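You operate a simulated robot arm through the tools that you are given. There is no shell and no other tool.

The job below is to be done with a simulated robot arm. You get a single attempt, and the scene is never put back.

## Task
Replace the loose grey end cap with the brown one, pressed home.
Fine: old cap back with the others in the grey tray; use the grey lever with the sliding tray locked in, and leave it locked, the profile in its pocket.
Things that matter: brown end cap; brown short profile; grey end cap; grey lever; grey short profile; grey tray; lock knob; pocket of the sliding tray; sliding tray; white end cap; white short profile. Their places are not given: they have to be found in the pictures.

The check looks at the end state, three seconds after you hand in, the way a careful person would. Anything else that was tipped, shoved, dropped, spilled or broken makes it a failure. Lids that push on must go on centred and level and be pressed home; caps that screw on are set level and turned clockwise until they are tight.

## Robot
A 5-joint arm with a two-finger parallel gripper, fixed in place. Base frame: the origin is at the foot of the arm, x ahead of it, y to its left, z up; the work surface is at about z = 0. Lengths are in mm, angles in rad, forces in N, time in s.
With the tool pointing down near the work surface it reaches from about 260 to 600 mm from the base axis. Its first joint turns from -1.152 to 1.152 rad. The tool tilts only in the upright plane through the base axis and itself; it spins freely about its own axis. Payload 1.57 kg.
Tool frame: the origin (TCP) lies between the finger pads and is the grasp point; the fingertips stand 30 mm ahead of it; z points along the fingers, y is the line along which they close. Largest opening 80 mm; finger width 17, thickness 12; the body of the gripper, 40 by 82 mm, starts 80 mm behind the TCP.
Orientation is that of the tool frame in the base frame, as a unit quaternion [x, y, z, w]. With the fingers straight down and closing along the base's y, the tool's x points along the base's -x, its y along +y and its z along -z.

## Interface
- The arm moves only by the tool drive_tool. Its argument "moves" is a list of rows, each an object of numbers (a shift or turn left out is 0, a gripper value left out holds the last): "jaw": the gripper command, from -1 (fully open) to 1 (shut), values between in proportion; "tx", "ty", "tz": the shift along the tool's x, y, z in units of 40 mm (1.0 is 40 mm); "wx", "wy", "wz": the turn, a rotation vector about the tool's x, y, z in units of 6 degrees (1.0 is 6 degrees). In form: [{"jaw": .., "tx": .., "ty": .., "tz": .., "wx": .., "wy": .., "wz": ..}, ...]. A call has 1 to 20 rows; each row shifts and turns the commanded pose from where the row before left it, along the tool's axes as they then stand. A call with a number of a shift or a turn outside -1 to 1 is refused whole. A row lasts 0.2 s, in which the tool goes at most 50 mm and 0.15 rad; a call with a longer step from one row to the next is refused whole, and so is a gripper value outside its range. A pose out of reach is approached as far as the arm can. The call stops where the force on the tool passes 80 N (or 10 N more than at its start, if that is more) or the arm is blocked; 0.2 s more then pass. Each finger travels about 153 mm/s and halts on what it meets, pressing with about 29 N; the grip force reading is that of the motor and also rises with nothing between the fingers. The clock runs only during rows and for 0.2 s after the last one: add rows that do not move to give the fingers time. The reply holds the time, the measured pose of the TCP, the force on the tool along the base axes, the opening and the grip force, in the units named above and with some noise, with the torque about the TCP (base axes, N m) and any sound that the robot's microphone picked up.
- Cameras (640 x 400 px; columns grow to the right, rows downward): "scene" is fixed at [76.6, 405.8, 540.8]; the picture's right is [-0.59, -0.81, 0.00], its down [-0.36, 0.26, -0.89] and it looks along [0.72, -0.53, -0.45] (base axes); focal length 282 px, centre (320, 200). "wrist" rides on the gripper at [72, -7, -122] in the tool frame; the picture's right is [0.09, 1.00, 0.00], its down [-0.84, 0.08, -0.54] and it looks along [-0.54, 0.05, 0.84] (tool axes); focal length 238 px, centre (320, 200).
- get_image(camera): a new picture of that camera. No time passes.
- probe_pixels(camera, pixels): for up to 12 pixels [column, row] of the newest picture of that camera ("zoom" is the newest enlarged one), the place [x, y, z] in the base frame of the surface seen there, good to about 2 mm, but the place of the scene camera against the robot may be out by one fixed shift of up to 25 mm in any direction. No time passes.
- enlarge(camera, box): a new picture of the part [left, top, right, bottom] of that camera's present view, enlarged. No time passes.
- sign_off(): hands the job in; it is judged then, once.

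Leave the gripper open and the arm clear of the work at the hand-in unless told otherwise.

The tools are called as a command line: name --argument value ..., lists and objects as JSON in quotes. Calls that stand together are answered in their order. drive_tool: Moves the arm, as the interface text tells. Its arguments: {"type":"object","properties":{"moves":{"type":"array"}},"required":["moves"]} The other tools are called the same way: get_image (camera) takes a picture; probe_pixels (camera, pixels) gives the place of the surface under pixels of a picture; enlarge (camera, box) takes an enlarged picture of a part of a camera's view; sign_off () hands the job in.

At the start:

```text
t: 0.0
ee_pos: [326.4, 208.2, 381.4]
orientation: [-0.001, 1.0, -0.001, 0.0]
force: [0.2, -0.5, -0.1]
ft_torque: [-0.01, 0.01, -0.03]
grip_width: 80.0
gripper_force: 0.0
```

scene: 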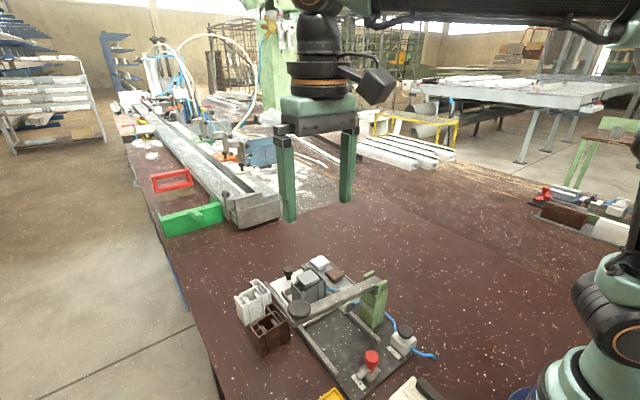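
wrist: 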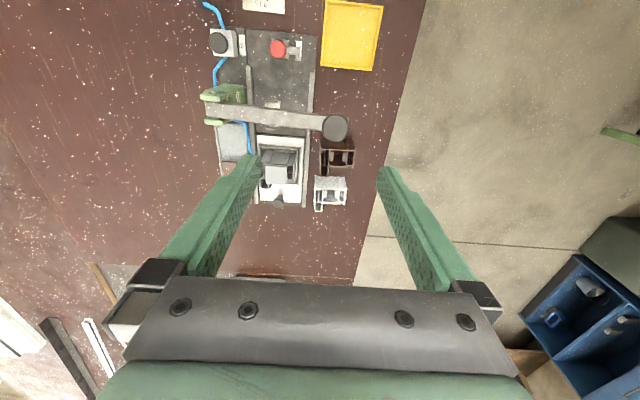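

I start with a closer look. In the scene picture the fixture lies around (330, 320), with a lever, a red knob and the profiles. I will enlarge both views.

enlarge --camera "scene" --box '[220, 240, 450, 400]'

enlarge --camera "wrist" --box '[180, 0, 400, 220]'

```text
2.50 times, centred on (335, 320) of scene
```

zoom: 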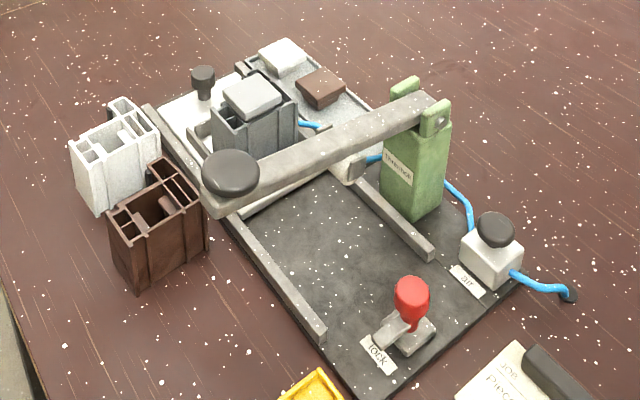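

```text
1.82 times, centred on (290, 110) of wrist
```

zoom: 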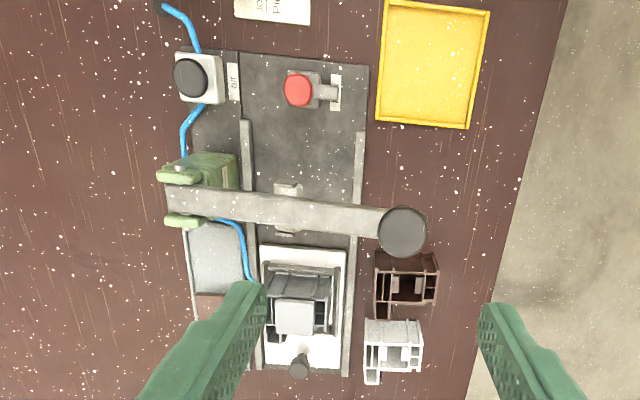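

The white sliding tray sits on the rails. It holds a grey profile with a grey cap lying on it. The grey tray with the white and brown caps is partly hidden behind the left finger. I will probe the main features in the zoomed wrist picture: lever knob, lock knob, air knob, profile and cap, tray handle, the other profiles and the lever pivot.

probe_pixels --camera "zoom" --pixels '[[403, 230], [298, 90], [190, 77], [295, 315], [300, 368], [270, 360], [340, 360], [265, 250], [342, 255], [200, 165], [288, 205], [215, 250]]'

get_image --camera "wrist"

```text
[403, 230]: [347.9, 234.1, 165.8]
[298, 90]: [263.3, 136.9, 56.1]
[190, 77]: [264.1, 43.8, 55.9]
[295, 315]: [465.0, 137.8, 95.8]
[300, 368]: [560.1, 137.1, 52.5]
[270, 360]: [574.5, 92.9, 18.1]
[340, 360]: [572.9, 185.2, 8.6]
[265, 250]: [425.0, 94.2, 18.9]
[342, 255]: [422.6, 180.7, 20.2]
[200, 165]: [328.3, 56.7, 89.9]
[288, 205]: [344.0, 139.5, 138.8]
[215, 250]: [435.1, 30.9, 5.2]
```

```text
taken
```

wrist: 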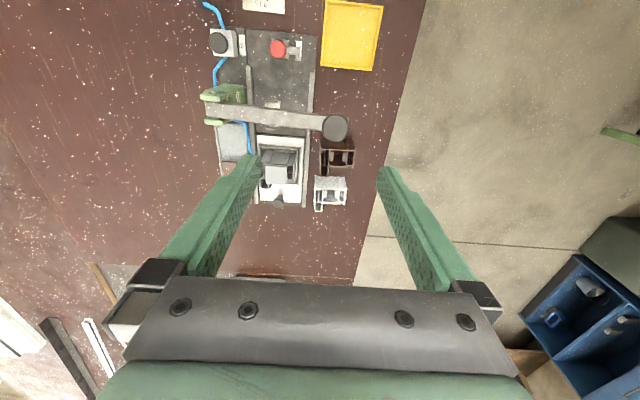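

The lever's knob is at about (348, 234, 166), the lock knob at (263, 137, 56), the tray handle at (560, 137, 52) and the loose cap at (465, 138, 96). I will move back and sideways at the same height for a clear view of the grey tray.

drive_tool --moves '[{"jaw": -1, "ty": -0.9, "tx": 0.4}, {"ty": -0.9, "tx": 0.4}, {"ty": -0.9, "tx": 0.4}, {"ty": -0.9}, {"ty": -0.9}, {}]'

get_image --camera "wrist"

get_image --camera "scene"

```text
t: 1.4
ee_pos: [273.3, 28.3, 382.9]
orientation: [0.0, 1.0, 0.0, 0.0]
force: [-0.1, 0.2, -0.6]
ft_torque: [0.0, -0.03, -0.01]
grip_width: 79.9
gripper_force: 0.1
```

```text
taken
```

wrist: 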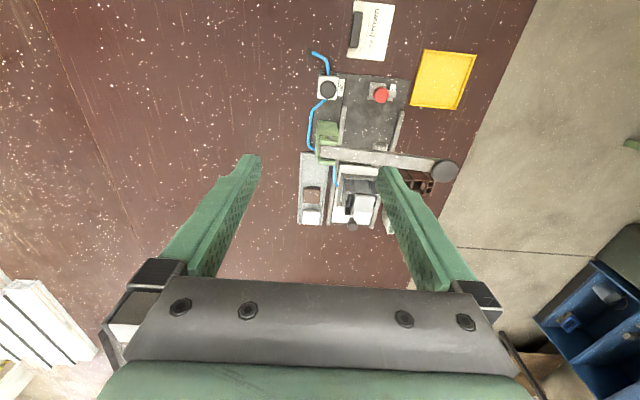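

```text
taken
```

scene: 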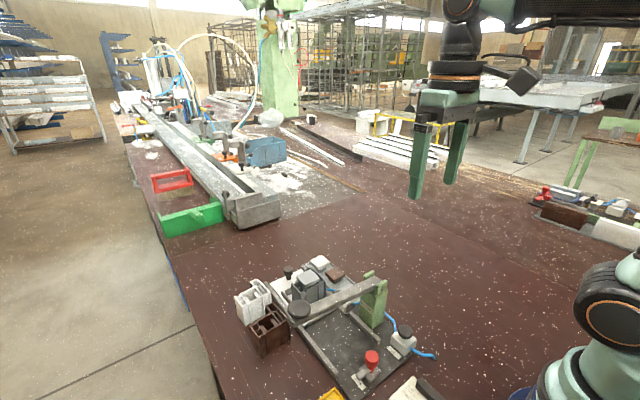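

Now the grey tray is visible at (312, 190), with the brown cap nearer the base and the white cap farther away. I will enlarge it.

enlarge --camera "wrist" --box '[280, 140, 400, 240]'

```text
4.00 times, centred on (340, 190) of wrist
```

zoom: 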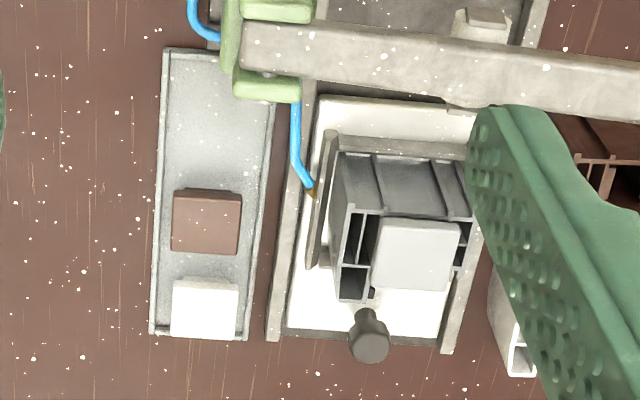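

I probe the corners of the brown cap, the white cap and the grey tray.

probe_pixels --camera "zoom" --pixels '[[180, 196], [237, 197], [178, 246], [236, 250], [207, 222], [180, 283], [236, 285], [207, 300], [172, 55], [265, 100], [160, 325], [205, 120]]'

probe_pixels --camera "zoom" --pixels '[[384, 223], [456, 225], [376, 284], [448, 288], [416, 255], [345, 160], [458, 165], [340, 210], [338, 296], [330, 140], [370, 340], [470, 205]]'

```text
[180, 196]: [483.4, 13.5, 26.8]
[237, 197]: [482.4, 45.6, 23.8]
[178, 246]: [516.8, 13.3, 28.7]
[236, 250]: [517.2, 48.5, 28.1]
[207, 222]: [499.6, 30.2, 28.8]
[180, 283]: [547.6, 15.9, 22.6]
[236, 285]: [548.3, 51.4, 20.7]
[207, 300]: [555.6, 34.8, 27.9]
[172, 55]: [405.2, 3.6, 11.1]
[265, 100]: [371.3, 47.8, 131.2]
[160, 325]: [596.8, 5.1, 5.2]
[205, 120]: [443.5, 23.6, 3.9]
```

```text
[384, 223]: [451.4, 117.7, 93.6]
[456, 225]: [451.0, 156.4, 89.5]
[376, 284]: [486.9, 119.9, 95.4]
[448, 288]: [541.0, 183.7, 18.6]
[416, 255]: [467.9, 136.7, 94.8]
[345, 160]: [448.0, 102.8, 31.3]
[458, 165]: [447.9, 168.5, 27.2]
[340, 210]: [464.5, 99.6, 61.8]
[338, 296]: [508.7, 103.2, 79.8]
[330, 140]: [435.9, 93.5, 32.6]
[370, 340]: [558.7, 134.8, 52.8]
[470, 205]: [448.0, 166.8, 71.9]
```

The brown cap's top is at about x 482–517, y 13–48, z 28. The loose cap's centre is at about (468, 137, 95), and the profile top is near z 80. I need a closer look at the profile and cap, so I move above it while staying well clear of the lever.

drive_tool --moves '[{"tx": -0.44, "ty": 0.54, "tz": 0.6}, {"tx": -0.44, "ty": 0.54, "tz": 0.6}, {"tx": -0.44, "ty": 0.54, "tz": 0.6}, {"tx": -0.44, "ty": 0.54, "tz": 0.6}, {"tx": -0.44, "ty": 0.54, "tz": 0.6}, {}]'

get_image --camera "wrist"

```text
t: 2.8
ee_pos: [366.3, 134.8, 260.3]
orientation: [-0.001, 1.0, 0.0, 0.0]
force: [0.0, 0.3, 0.1]
ft_torque: [-0.02, 0.0, 0.01]
grip_width: 80.0
gripper_force: 0.1
```

```text
taken
```

wrist: 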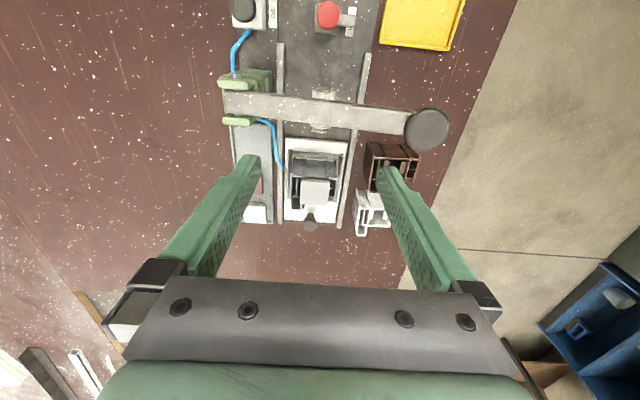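

enlarge --camera "wrist" --box '[265, 125, 395, 240]'

enlarge --camera "wrist" --box '[210, 0, 460, 160]'

enlarge --camera "scene" --box '[260, 245, 380, 325]'

```text
3.48 times, centred on (330, 182) of wrist
```

zoom: 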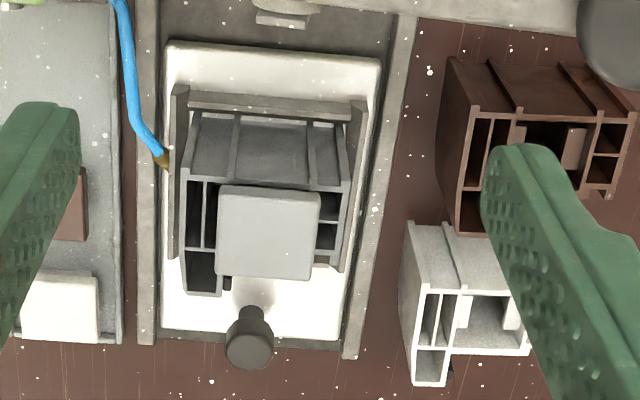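

```text
2.50 times, centred on (335, 80) of wrist
```

zoom: 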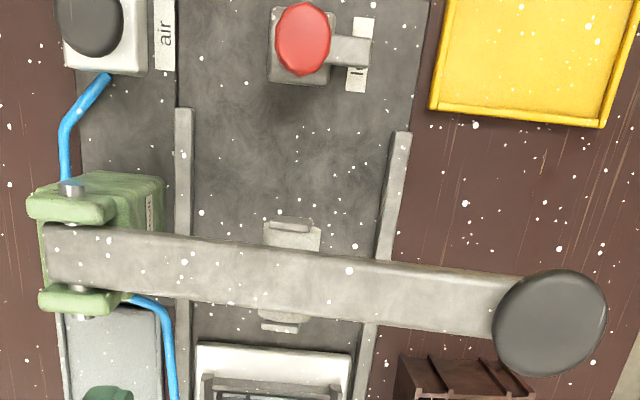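

```text
5.00 times, centred on (320, 285) of scene
```

zoom: 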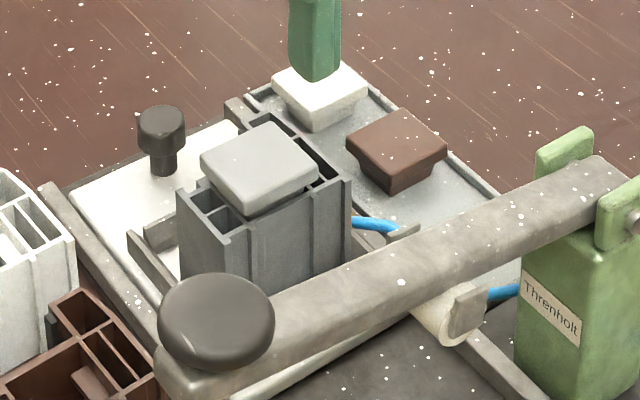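

The zooms show that each cap has a plate of about 36 mm with a narrower plug below. A roller under the lever is at about (344, 139). The lock has a red knob and a small arm beside a "lock" label. I will look more closely at the lock and the lever from nearer the base.

drive_tool --moves '[{"tx": 0.7}, {"tx": 0.7}, {"tx": 0.6, "tz": 0.3}, {"tz": 0.7}, {}]'

get_image --camera "wrist"

enlarge --camera "wrist" --box '[200, 30, 460, 190]'

enlarge --camera "scene" --box '[310, 300, 450, 400]'

```text
t: 4.0
ee_pos: [286.0, 134.9, 221.7]
orientation: [-0.001, 1.0, 0.0, 0.0]
force: [0.1, 0.0, -0.3]
ft_torque: [0.03, -0.01, 0.02]
grip_width: 80.2
gripper_force: 0.1
```

```text
taken
```

wrist: 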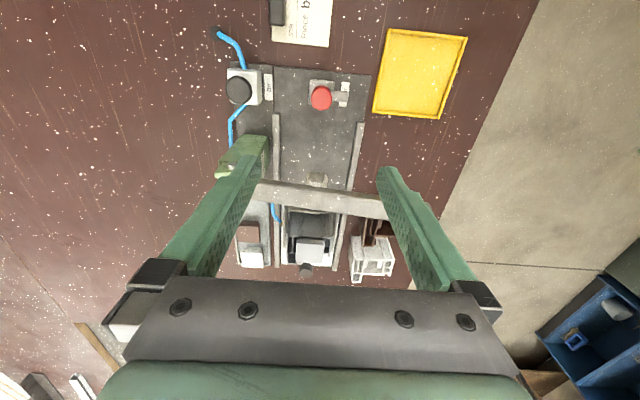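

```text
2.46 times, centred on (330, 110) of wrist
```

zoom: 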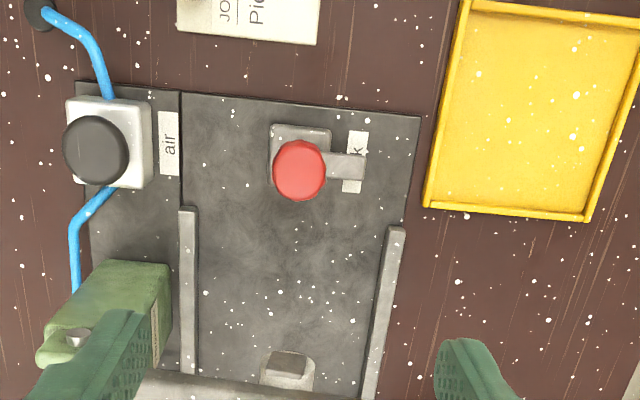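

```text
4.00 times, centred on (380, 350) of scene
```

zoom: 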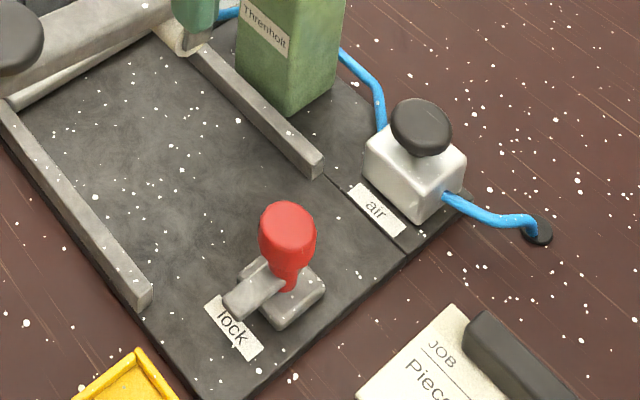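

The red knob stands on a block with an arm pointing to +y over the "lock" label. I will probe the lock geometry and rail ends in the wrist zoom view. The newest zoom is the scene one, so I use wrist pixels directly.

probe_pixels --camera "wrist" --pixels '[[321, 98], [311, 83], [332, 83], [340, 97], [346, 98], [342, 86], [277, 116], [360, 125], [317, 179], [240, 90], [310, 104], [320, 150]]'

enlarge --camera "wrist" --box '[290, 60, 370, 120]'

```text
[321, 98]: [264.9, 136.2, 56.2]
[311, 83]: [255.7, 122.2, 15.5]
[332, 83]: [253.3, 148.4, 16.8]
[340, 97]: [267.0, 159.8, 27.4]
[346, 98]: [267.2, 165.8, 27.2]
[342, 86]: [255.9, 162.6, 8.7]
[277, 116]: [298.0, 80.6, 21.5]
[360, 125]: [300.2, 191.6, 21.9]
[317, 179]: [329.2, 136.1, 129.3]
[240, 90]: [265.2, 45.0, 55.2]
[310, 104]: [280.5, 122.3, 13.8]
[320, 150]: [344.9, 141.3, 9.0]
```

```text
6.67 times, centred on (330, 90) of wrist
```

zoom: 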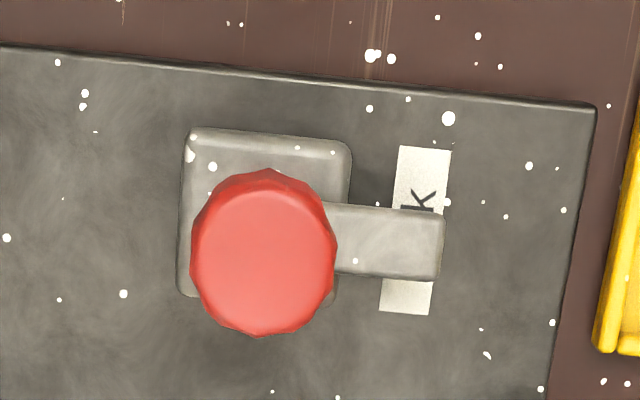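

The lock knob's axis is at about (265, 136) with its top at z 56, and its arm reaches y 168. The rails start at x 298. Next I move straight over the loose cap at z 200 to look at it from close up. The fingertips pass about 40 mm above the lever.

drive_tool --moves '[{"tx": -0.91}, {"tx": -0.91}, {"tx": -0.91}, {"tx": -0.91}, {"tx": -0.91, "tz": 0.2}, {"tz": 0.3}, {}]'

get_image --camera "wrist"

enlarge --camera "wrist" --box '[260, 80, 400, 190]'

```text
t: 5.6
ee_pos: [468.4, 135.3, 201.9]
orientation: [0.0, 1.0, 0.0, 0.0]
force: [0.3, 0.7, 0.2]
ft_torque: [0.01, 0.0, -0.02]
grip_width: 80.1
gripper_force: 0.1
```

```text
taken
```

wrist: 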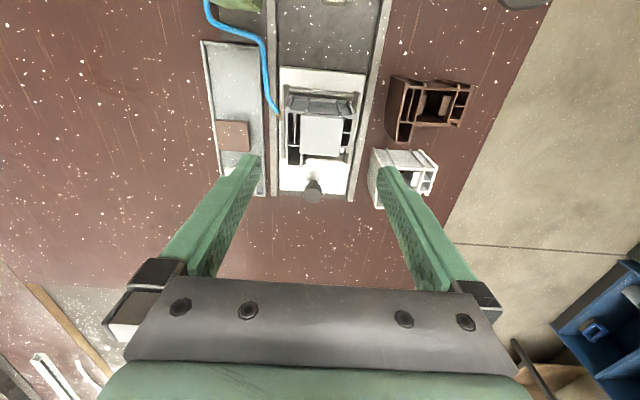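

```text
3.64 times, centred on (330, 135) of wrist
```

zoom: 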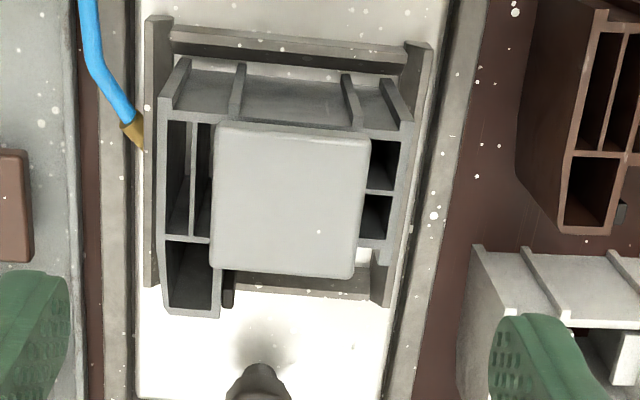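

The cap looks nearly square with the profile. I probe the cap corners and the profile rim in this zoom.

probe_pixels --camera "zoom" --pixels '[[223, 130], [362, 143], [350, 268], [218, 262], [290, 200], [167, 118], [406, 130], [168, 302], [212, 312], [386, 248], [172, 240], [362, 248]]'

probe_pixels --camera "zoom" --pixels '[[150, 30], [425, 50], [150, 280], [385, 300], [340, 290], [228, 275], [228, 300], [260, 385], [140, 370], [380, 370], [192, 116], [390, 160]]'

```text
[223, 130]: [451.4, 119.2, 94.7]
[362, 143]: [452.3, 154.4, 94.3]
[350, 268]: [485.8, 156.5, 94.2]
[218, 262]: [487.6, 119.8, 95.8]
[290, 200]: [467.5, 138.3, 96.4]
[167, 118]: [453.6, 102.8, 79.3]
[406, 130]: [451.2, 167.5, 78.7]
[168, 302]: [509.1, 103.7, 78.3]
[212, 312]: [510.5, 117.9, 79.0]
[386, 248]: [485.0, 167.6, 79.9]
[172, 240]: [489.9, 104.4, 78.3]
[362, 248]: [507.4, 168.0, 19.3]
```

```text
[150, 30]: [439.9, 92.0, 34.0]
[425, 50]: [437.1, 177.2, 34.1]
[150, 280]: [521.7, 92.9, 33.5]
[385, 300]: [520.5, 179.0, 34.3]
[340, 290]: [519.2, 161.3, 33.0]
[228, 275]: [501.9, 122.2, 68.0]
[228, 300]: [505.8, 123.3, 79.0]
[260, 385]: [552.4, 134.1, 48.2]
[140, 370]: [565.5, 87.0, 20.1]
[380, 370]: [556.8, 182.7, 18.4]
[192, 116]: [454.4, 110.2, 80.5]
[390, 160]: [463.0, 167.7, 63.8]
```

The cap spans about x 450–488 and y 118–158, with its top at z 95. The profile rim is at z 79. I will narrow the jaw to about 60 mm and go down to TCP z 115, which puts the fingertips about 5 mm above the rim. Then I close along y on the cap plate.

drive_tool --moves '[{"jaw": -0.5, "tx": -0.02, "ty": 0.055, "tz": 0.6}, {"jaw": -0.5, "tz": 0.6}, {"jaw": -0.5, "tz": 0.5}, {"jaw": -0.5, "tz": 0.25}, {"jaw": -0.5, "tz": 0.2}, {"jaw": -0.5}]'

get_image --camera "wrist"

enlarge --camera "scene" --box '[260, 230, 380, 325]'

```text
t: 7.0
ee_pos: [468.0, 137.0, 114.5]
orientation: [0.0, 1.0, 0.0, 0.0]
force: [0.6, 1.2, -0.1]
ft_torque: [-0.03, 0.02, 0.01]
grip_width: 59.9
gripper_force: 0.1
```

```text
taken
```

wrist: 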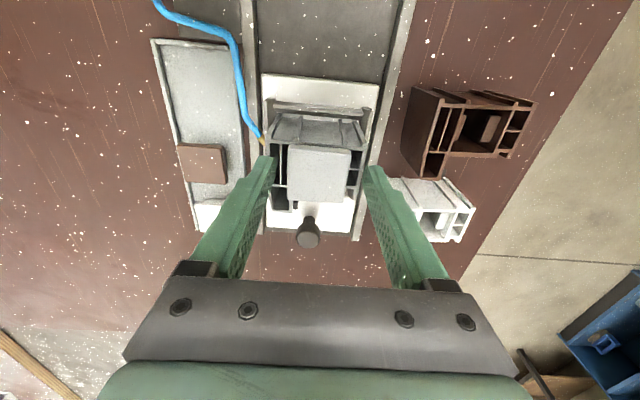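

```text
4.21 times, centred on (320, 278) of scene
```

zoom: 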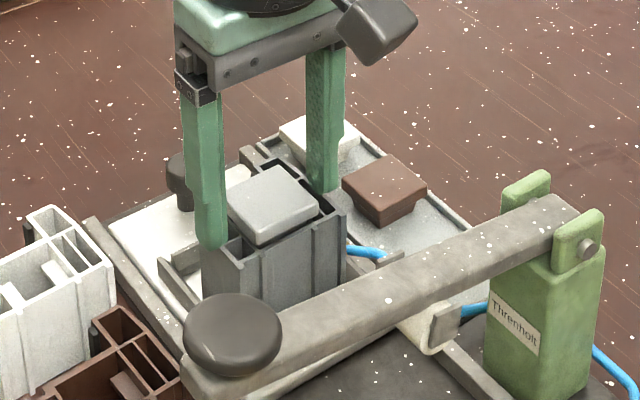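

The fingers flank the loose cap evenly, with the tips just above the rim. I close the jaw.

drive_tool --moves '[{"jaw": 0.0}, {"jaw": 0.1}, {"jaw": 0.3}, {"jaw": 0.3}, {"jaw": 0.3}]'

enlarge --camera "scene" --box '[260, 230, 380, 325]'

```text
t: 8.2
ee_pos: [466.8, 139.0, 115.2]
orientation: [0.001, 1.0, 0.001, 0.0]
force: [-0.4, 0.3, -0.1]
ft_torque: [-0.03, 0.0, 0.01]
grip_width: 39.4
gripper_force: 28.9
```

```text
4.21 times, centred on (320, 278) of scene
```

zoom: 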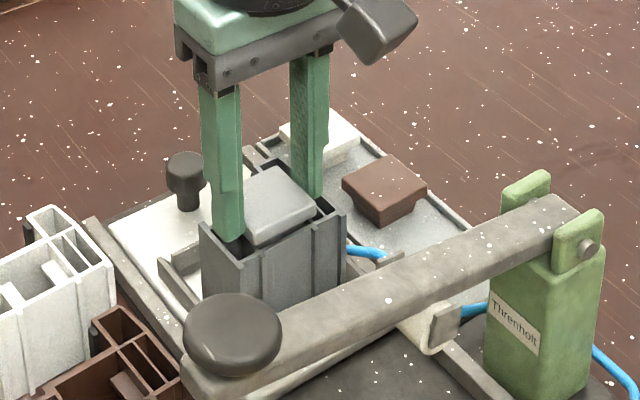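

The cap is gripped at 39.4 mm. I lift slowly and check that the profile stays in its pocket.

drive_tool --moves '[{"tz": -0.1}, {"tz": -0.15}, {"tz": -0.25}, {"tz": -0.4}, {}]'

get_image --camera "wrist"

enlarge --camera "scene" --box '[260, 210, 380, 315]'

```text
t: 9.4
ee_pos: [469.9, 139.1, 153.3]
orientation: [0.0, 1.0, 0.0, 0.0]
force: [0.3, 0.9, -0.3]
ft_torque: [0.02, -0.02, 0.0]
grip_width: 39.6
gripper_force: 28.5
```

```text
taken
```

wrist: 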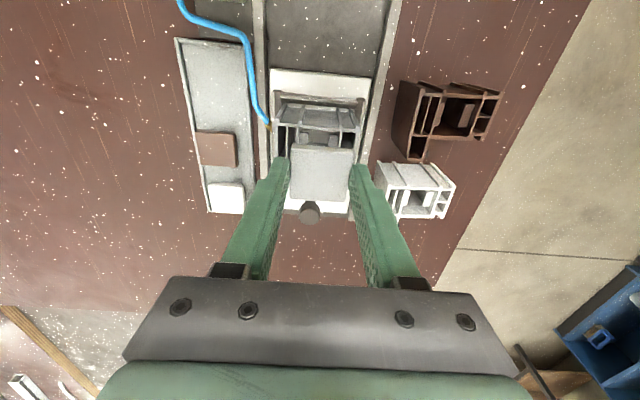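

```text
3.81 times, centred on (320, 262) of scene
```

zoom: 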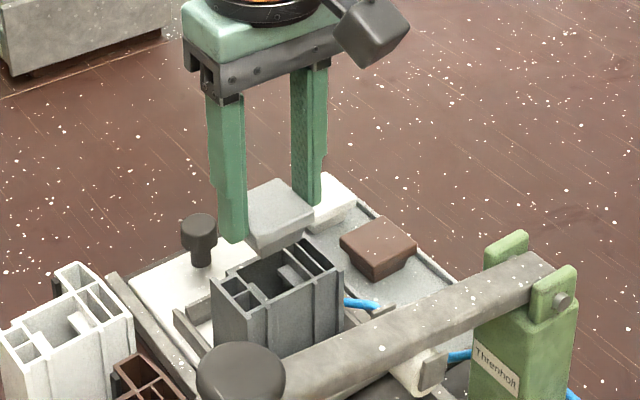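

The cap is out and the profile stayed in its pocket. Before moving I probe the brown cap, the white cap and the tray edges in this wrist view, and the now open chamber.

probe_pixels --camera "wrist" --pixels '[[198, 136], [232, 135], [202, 163], [235, 164], [216, 150], [209, 184], [242, 184], [225, 205], [178, 40], [245, 45], [183, 100], [252, 120]]'

enlarge --camera "wrist" --box '[170, 30, 370, 220]'

```text
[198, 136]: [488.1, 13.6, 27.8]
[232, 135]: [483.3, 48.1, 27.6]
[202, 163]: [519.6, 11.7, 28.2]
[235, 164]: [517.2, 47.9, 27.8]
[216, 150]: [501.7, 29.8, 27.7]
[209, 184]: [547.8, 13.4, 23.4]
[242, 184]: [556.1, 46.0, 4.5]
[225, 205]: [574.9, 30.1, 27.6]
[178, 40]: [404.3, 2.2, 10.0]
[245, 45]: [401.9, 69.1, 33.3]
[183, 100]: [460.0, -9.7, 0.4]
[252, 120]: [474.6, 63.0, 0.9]
```

```text
2.11 times, centred on (270, 125) of wrist
```

zoom: 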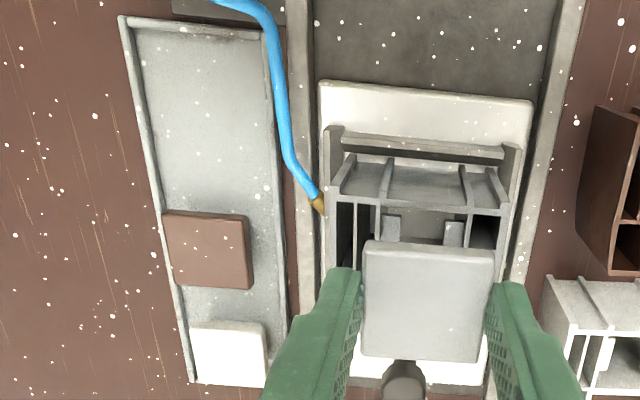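

The old cap came from the empty end of the tray, near x 436. The blue hose passes close to the tray, so I probe points along it, the tray walls and the lever post before placing.

probe_pixels --camera "zoom" --pixels '[[275, 60], [282, 110], [290, 155], [305, 180], [270, 100], [278, 180], [283, 280], [150, 120], [185, 330], [125, 20], [258, 37], [200, 120]]'

probe_pixels --camera "scene" --pixels '[[365, 274], [375, 282], [384, 282], [372, 300], [320, 262], [333, 277], [340, 288], [300, 308], [345, 295]]'

```text
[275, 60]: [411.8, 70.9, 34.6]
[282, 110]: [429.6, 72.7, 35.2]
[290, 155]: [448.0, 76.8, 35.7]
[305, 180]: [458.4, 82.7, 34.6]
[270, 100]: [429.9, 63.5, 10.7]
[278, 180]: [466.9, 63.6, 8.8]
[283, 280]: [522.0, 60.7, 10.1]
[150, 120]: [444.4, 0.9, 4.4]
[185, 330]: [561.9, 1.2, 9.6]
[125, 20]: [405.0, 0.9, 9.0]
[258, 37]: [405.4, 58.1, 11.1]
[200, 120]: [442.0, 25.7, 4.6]
```

```text
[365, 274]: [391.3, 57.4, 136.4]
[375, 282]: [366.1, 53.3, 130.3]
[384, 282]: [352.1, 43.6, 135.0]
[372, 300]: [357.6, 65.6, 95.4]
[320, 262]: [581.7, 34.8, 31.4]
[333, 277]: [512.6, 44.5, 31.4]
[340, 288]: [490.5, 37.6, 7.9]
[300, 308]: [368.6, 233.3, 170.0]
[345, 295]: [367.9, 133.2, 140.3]
```

The hose runs at y 71–77 and z 35, close to the tray's +y wall, and the camera box would come near the lever post. So I lift, move over the empty end of the tray, and spin the tool 90° so the camera goes to the −y side and the fingers open along x.

drive_tool --moves '[{"tz": -0.9}, {"ty": -0.91, "tx": 0.28}, {"ty": -0.91, "tx": 0.28}, {"ty": -0.91, "tx": 0.28}, {"wz": -1}, {"wz": -1}, {"wz": -1}, {"wz": -1}, {"wz": -1}, {"wz": -1}, {"wz": -1}, {"wz": -1}, {"wz": -1}, {"wz": -1}, {"wz": -1}, {"wz": -1}, {"wz": -1}, {"wz": -1}, {"wz": -1}, {}]'

get_image --camera "wrist"

get_image --camera "scene"

```text
t: 13.6
ee_pos: [435.2, 29.2, 188.5]
orientation: [0.707, -0.707, 0.0, -0.001]
force: [0.8, 1.0, -0.1]
ft_torque: [-0.01, -0.01, -0.03]
grip_width: 39.2
gripper_force: 28.8
```

```text
taken
```

wrist: 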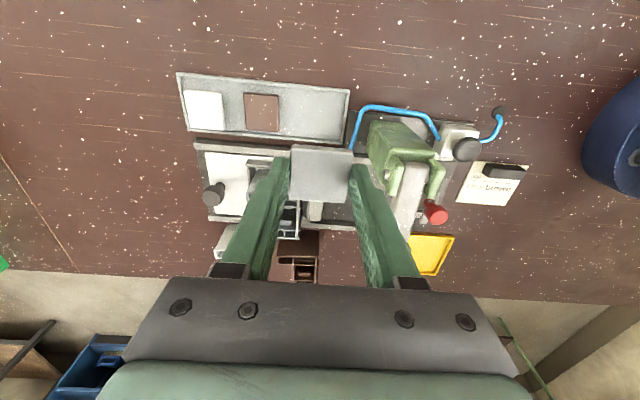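

```text
taken
```

scene: 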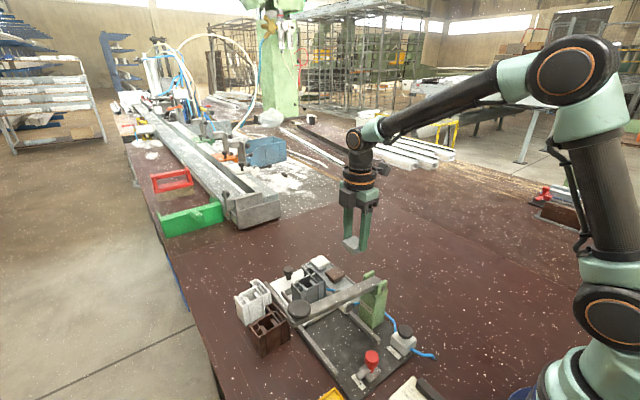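

The camera now looks from the −y side, and the tray is clearly visible at (265, 105). I probe the tray and both caps here for exact positions.

enlarge --camera "wrist" --box '[170, 60, 370, 160]'

probe_pixels --camera "wrist" --pixels '[[246, 95], [277, 96], [246, 129], [278, 130], [186, 92], [221, 94], [188, 123], [222, 125], [180, 78], [347, 92], [345, 138], [192, 128]]'

```text
3.20 times, centred on (270, 110) of wrist
```

zoom: 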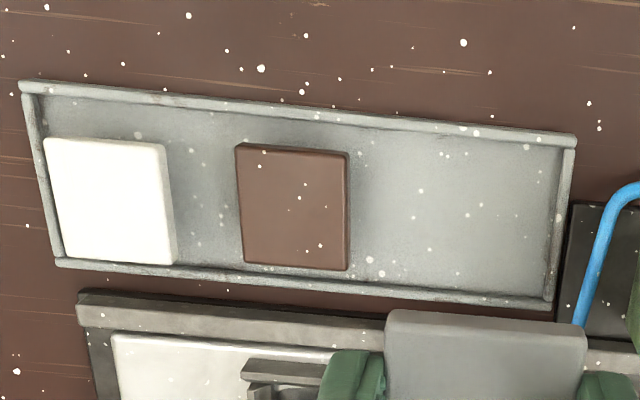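

```text
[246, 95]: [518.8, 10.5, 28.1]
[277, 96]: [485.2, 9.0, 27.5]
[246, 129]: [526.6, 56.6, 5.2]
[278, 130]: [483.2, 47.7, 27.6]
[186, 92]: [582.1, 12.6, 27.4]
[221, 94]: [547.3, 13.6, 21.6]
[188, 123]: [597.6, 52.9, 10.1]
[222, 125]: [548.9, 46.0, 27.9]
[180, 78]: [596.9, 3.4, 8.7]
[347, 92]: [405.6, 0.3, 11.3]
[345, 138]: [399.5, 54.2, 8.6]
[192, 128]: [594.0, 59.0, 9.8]
```

Brown cap centre is about (501.5, 29), white about (566, 30), so the grey cap's home is about (436, 30). The plate top should end at z 28, which is TCP z of about 47.5. I descend to about 52 first.

drive_tool --moves '[{"tz": 0.8}, {"tz": 0.8}, {"tz": 0.8}, {"tz": 0.5}, {"tz": 0.3}, {"tz": 0.2}, {}]'

get_image --camera "wrist"

enlarge --camera "scene" --box '[270, 200, 400, 320]'

```text
t: 15.2
ee_pos: [435.0, 31.3, 52.0]
orientation: [-0.707, 0.707, 0.0, 0.0]
force: [-0.1, 0.0, -0.5]
ft_torque: [0.03, -0.02, -0.01]
grip_width: 39.2
gripper_force: 28.9
```

```text
taken
```

wrist: 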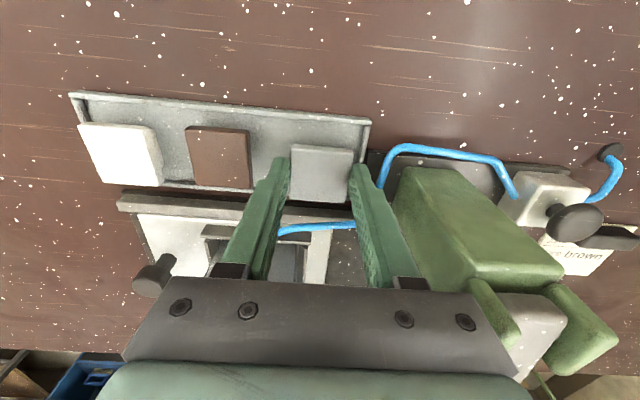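

```text
3.33 times, centred on (335, 260) of scene
```

zoom: 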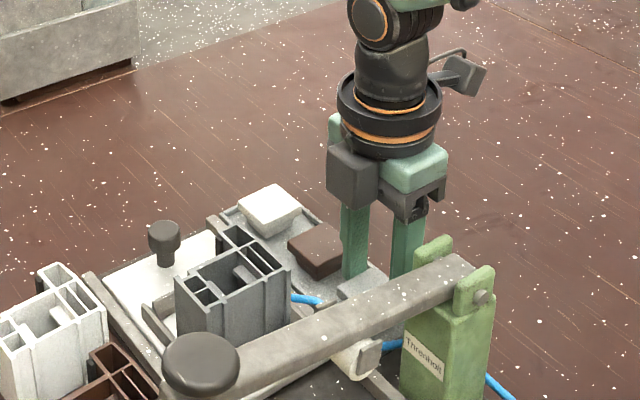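

The cap hovers just above the tray floor, clear of the post. I lower it in small steps and watch the force.

drive_tool --moves '[{"tz": 0.04}, {"tz": 0.04}, {"tz": 0.02}, {}]'

```text
t: 16.2
ee_pos: [435.5, 29.3, 47.7]
orientation: [-0.707, 0.708, 0.0, -0.001]
force: [-2.8, -1.2, 10.0]
ft_torque: [0.0, 0.16, 0.0]
grip_width: 39.4
gripper_force: 28.9
```

Contact came at z 47.7 with 10 N upward, so the cap sits on the tray floor. I open modestly to about 52 mm and then rise straight up.

drive_tool --moves '[{"jaw": 0.0}, {"jaw": -0.15}, {"jaw": -0.3}, {"jaw": -0.3}, {"tz": -0.2}, {"tz": -0.5}, {"tz": -0.9}, {"tz": -0.9}, {"tz": -0.9}, {}]'

get_image --camera "wrist"

enlarge --camera "scene" --box '[270, 240, 400, 320]'

```text
t: 18.4
ee_pos: [434.3, 30.2, 183.4]
orientation: [0.707, -0.707, 0.0, 0.0]
force: [-0.1, 0.1, 0.5]
ft_torque: [0.0, -0.01, 0.02]
grip_width: 51.9
gripper_force: 0.1
```

```text
taken
```

wrist: 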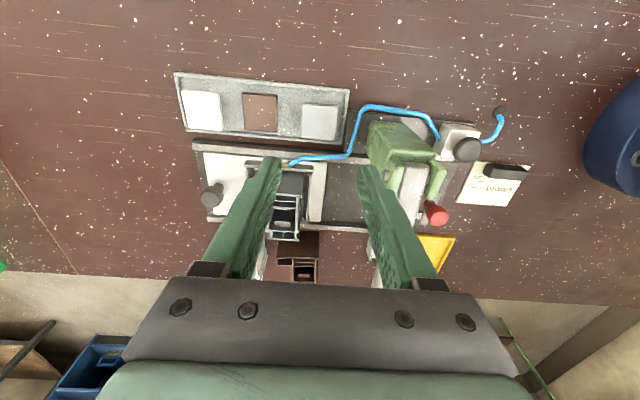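

```text
4.92 times, centred on (335, 280) of scene
```

zoom: 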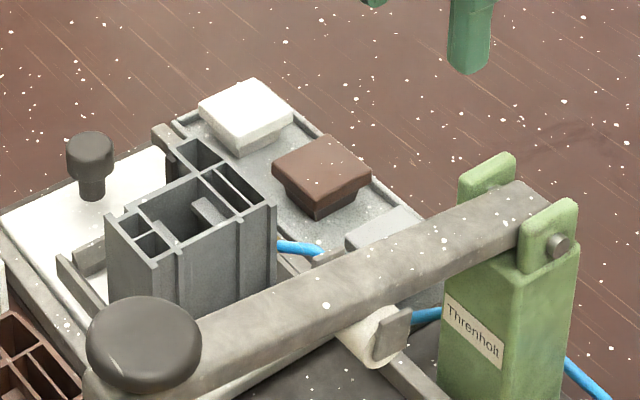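

The grey cap stands in line with the others. There is a job card at (495, 183) in the wrist view, which I will read, and I look into the chamber of the profile.

enlarge --camera "wrist" --box '[450, 150, 540, 215]'

enlarge --camera "scene" --box '[370, 360, 450, 400]'

enlarge --camera "wrist" --box '[170, 60, 370, 160]'

```text
6.15 times, centred on (495, 182) of wrist
```

zoom: 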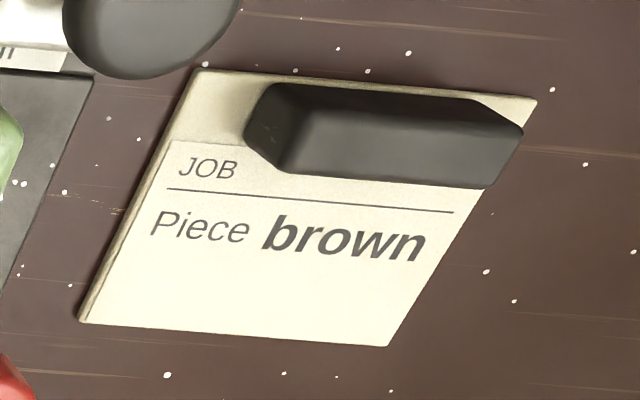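

```text
8.00 times, centred on (410, 380) of scene
```

zoom: 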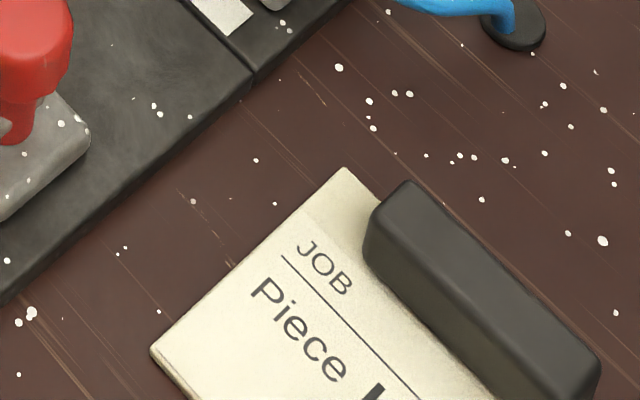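

```text
3.20 times, centred on (270, 110) of wrist
```

zoom: 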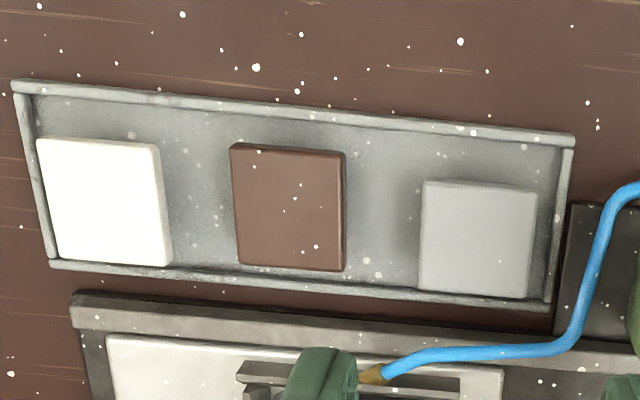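

The card reads "JOB: Piece brown", which agrees with the brown cap. Next I pick the brown cap in this same orientation, fingers along x. There is about 26 mm of free room on each side of it and I keep the jaw at 52 mm. I move to (501.5, 29) and descend to z 75 first.

drive_tool --moves '[{"jaw": -0.3, "ty": -0.56, "tx": 0.02}, {"ty": -0.56}, {"ty": -0.56, "tx": 0.01}, {"tz": 0.9}, {"tz": 0.9}, {"tz": 0.6}, {"tz": 0.3}, {}]'

get_image --camera "wrist"

enlarge --camera "wrist" --box '[230, 100, 410, 210]'

```text
t: 20.2
ee_pos: [502.5, 26.6, 73.0]
orientation: [0.708, -0.707, 0.0, 0.0]
force: [-0.8, -0.1, 0.1]
ft_torque: [0.01, 0.0, 0.0]
grip_width: 52.3
gripper_force: 0.0
```

```text
taken
```

wrist: 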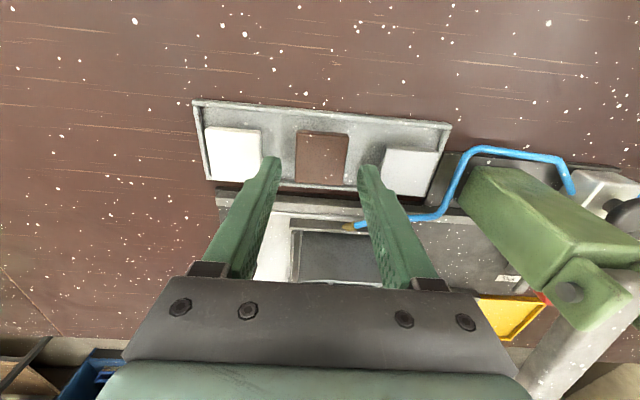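

```text
3.56 times, centred on (320, 155) of wrist
```

zoom: 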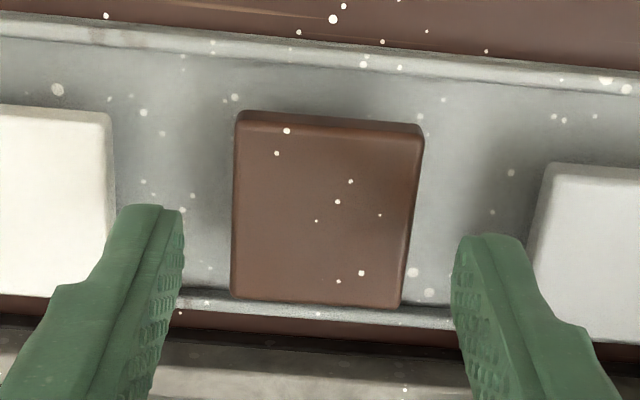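

The fingers straddle the brown cap with clear gaps to the white and grey ones. I centre by about 1 mm, descend to TCP z of about 47 and close.

drive_tool --moves '[{"tx": -0.04, "ty": 0.025, "tz": 0.3}, {"tz": 0.25}, {"tz": 0.14}, {}, {"jaw": -0.1}, {"jaw": 0.05}, {"jaw": 0.3}, {"jaw": 0.3}, {"jaw": 0.3}]'

enlarge --camera "wrist" --box '[230, 100, 410, 210]'

```text
t: 22.2
ee_pos: [501.4, 29.8, 48.0]
orientation: [0.707, -0.707, 0.0, 0.0]
force: [0.1, -0.1, -0.2]
ft_torque: [0.02, 0.04, -0.01]
grip_width: 37.4
gripper_force: 29.4
```

```text
3.56 times, centred on (320, 155) of wrist
```

zoom: 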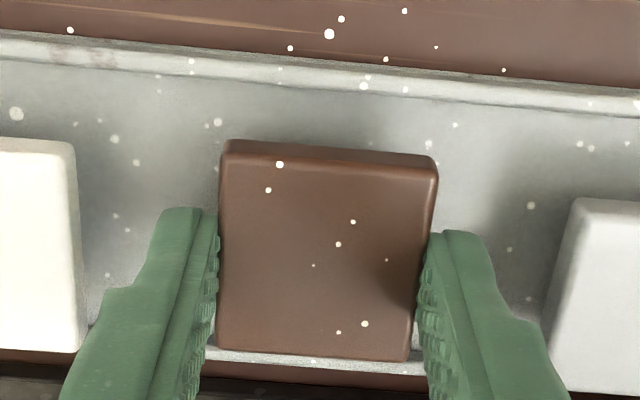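

The brown cap measures 37.4 mm along x. The grey one was 39.4 mm along y, so the cap is slightly oblong and I should keep this orientation. I probe the cap's top corners relative to the tool before lifting.

probe_pixels --camera "zoom" --pixels '[[226, 152], [432, 168], [406, 355], [222, 340], [320, 250], [330, 155], [315, 355]]'

drive_tool --moves '[{"tz": -0.1}, {"tz": -0.2}, {"tz": -0.5}, {"tz": -0.9}, {"tz": -0.9}, {"tz": -0.9}, {}]'

get_image --camera "wrist"

enlarge --camera "scene" --box '[260, 180, 400, 320]'

```text
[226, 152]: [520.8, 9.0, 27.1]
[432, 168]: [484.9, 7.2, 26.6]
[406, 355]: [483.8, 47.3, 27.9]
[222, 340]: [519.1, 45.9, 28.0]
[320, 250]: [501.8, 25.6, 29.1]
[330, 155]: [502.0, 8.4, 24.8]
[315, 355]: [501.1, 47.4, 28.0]
```

```text
t: 23.8
ee_pos: [499.5, 30.8, 188.8]
orientation: [-0.707, 0.707, 0.0, 0.0]
force: [0.3, 0.1, -0.6]
ft_torque: [-0.03, -0.03, 0.02]
grip_width: 37.3
gripper_force: 28.8
```

```text
taken
```

wrist: 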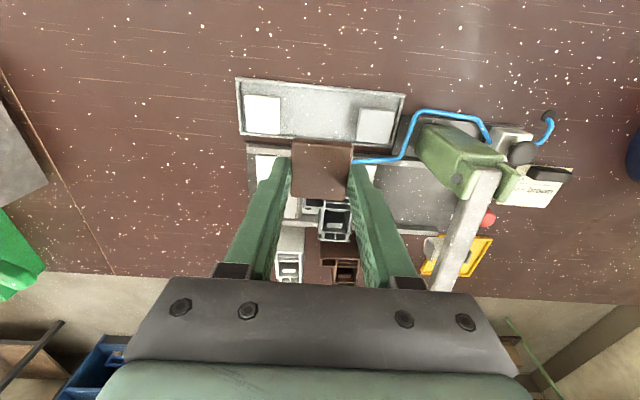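

```text
2.86 times, centred on (330, 250) of scene
```

zoom: 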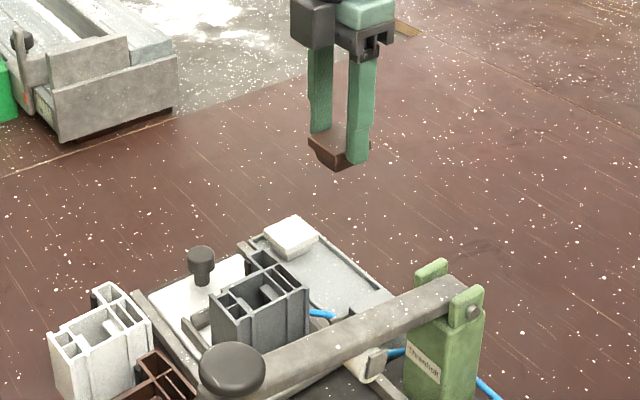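

The brown cap is lifted cleanly. The profile's chambers show between the fingers at about (330, 220). I enlarge there to locate the main chamber exactly.

enlarge --camera "wrist" --box '[280, 180, 380, 250]'

```text
5.71 times, centred on (330, 215) of wrist
```

zoom: 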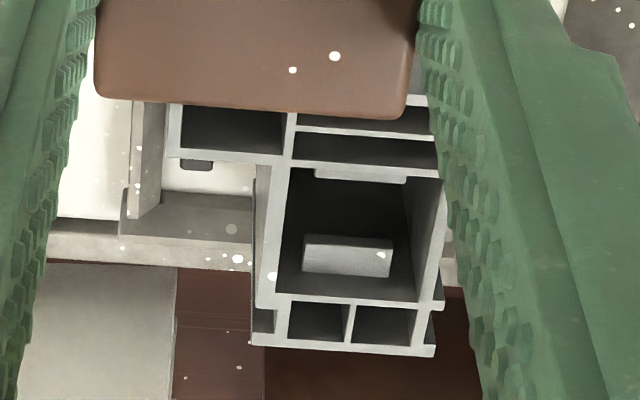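

This view shows the main chamber well: image right is −x and down is +y. I probe the wall tops around it and the cap's own corners.

probe_pixels --camera "zoom" --pixels '[[277, 190], [272, 240], [268, 285], [320, 165], [400, 172], [310, 299], [390, 303], [427, 280], [433, 230], [285, 165], [430, 305], [262, 340]]'

probe_pixels --camera "wrist" --pixels '[[296, 146], [350, 148], [347, 197], [297, 193], [322, 170], [322, 146], [322, 197], [297, 170], [348, 172]]'

```text
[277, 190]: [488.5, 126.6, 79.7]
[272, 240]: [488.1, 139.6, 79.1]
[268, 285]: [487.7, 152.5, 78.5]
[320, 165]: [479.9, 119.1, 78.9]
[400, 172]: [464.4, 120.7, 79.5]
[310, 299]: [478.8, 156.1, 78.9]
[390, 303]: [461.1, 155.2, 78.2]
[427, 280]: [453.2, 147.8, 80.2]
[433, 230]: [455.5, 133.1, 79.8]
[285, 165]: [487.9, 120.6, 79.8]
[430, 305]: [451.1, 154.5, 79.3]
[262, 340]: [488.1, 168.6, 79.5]
```

```text
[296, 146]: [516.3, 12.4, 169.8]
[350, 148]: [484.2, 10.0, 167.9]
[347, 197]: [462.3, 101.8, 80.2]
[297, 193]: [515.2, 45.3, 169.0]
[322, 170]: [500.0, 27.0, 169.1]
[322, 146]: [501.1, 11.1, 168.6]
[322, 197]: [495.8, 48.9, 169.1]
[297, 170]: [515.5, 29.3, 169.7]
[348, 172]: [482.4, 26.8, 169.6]
```

I enlarge the chamber further to fix its −x wall.

enlarge --camera "wrist" --box '[318, 196, 366, 244]'

```text
8.33 times, centred on (342, 220) of wrist
```

zoom: 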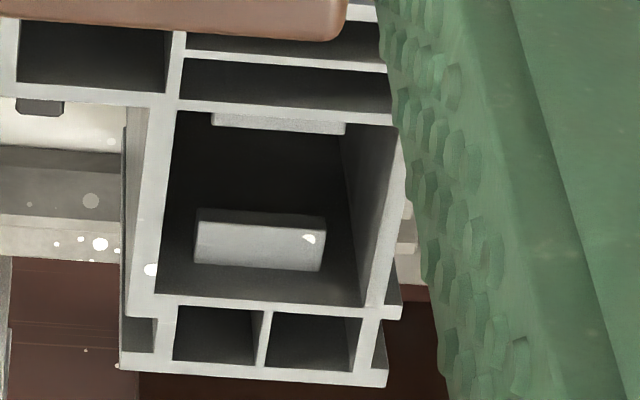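

probe_pixels --camera "zoom" --pixels '[[374, 285], [380, 250], [386, 200], [393, 150], [146, 280], [152, 220], [158, 150], [260, 304], [210, 300], [300, 112], [210, 105], [260, 240]]'

```text
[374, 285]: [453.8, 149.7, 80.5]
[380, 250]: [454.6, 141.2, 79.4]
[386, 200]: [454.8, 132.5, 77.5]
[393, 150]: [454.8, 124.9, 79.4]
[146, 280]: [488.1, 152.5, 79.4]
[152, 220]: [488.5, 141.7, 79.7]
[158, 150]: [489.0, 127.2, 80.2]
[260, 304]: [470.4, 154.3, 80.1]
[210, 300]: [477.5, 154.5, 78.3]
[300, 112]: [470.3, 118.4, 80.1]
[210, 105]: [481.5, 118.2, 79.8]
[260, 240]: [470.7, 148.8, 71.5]
```

Wall centres are at x ≈ 454 and 488 and y ≈ 119 and 155, so the chamber centre is about (471, 137). The outer size matches the cap plate. I look closely at the held cap to measure its offset from the tool.

enlarge --camera "wrist" --box '[276, 132, 372, 204]'

```text
5.56 times, centred on (324, 168) of wrist
```

zoom: 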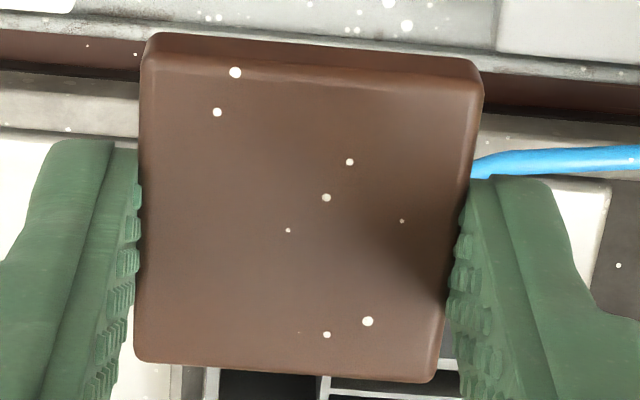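

probe_pixels --camera "zoom" --pixels '[[200, 62], [310, 67], [420, 76], [200, 356], [290, 364], [400, 372], [150, 120], [146, 340], [470, 120], [440, 340], [145, 170], [310, 210]]'

```text
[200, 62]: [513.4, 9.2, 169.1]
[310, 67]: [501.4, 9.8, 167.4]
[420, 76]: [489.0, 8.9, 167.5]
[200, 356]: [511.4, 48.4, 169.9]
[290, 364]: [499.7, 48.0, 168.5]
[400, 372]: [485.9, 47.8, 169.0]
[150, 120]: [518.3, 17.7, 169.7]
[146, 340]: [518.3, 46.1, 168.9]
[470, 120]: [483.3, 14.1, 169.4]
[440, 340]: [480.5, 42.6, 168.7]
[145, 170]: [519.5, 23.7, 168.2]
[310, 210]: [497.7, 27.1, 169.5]
```

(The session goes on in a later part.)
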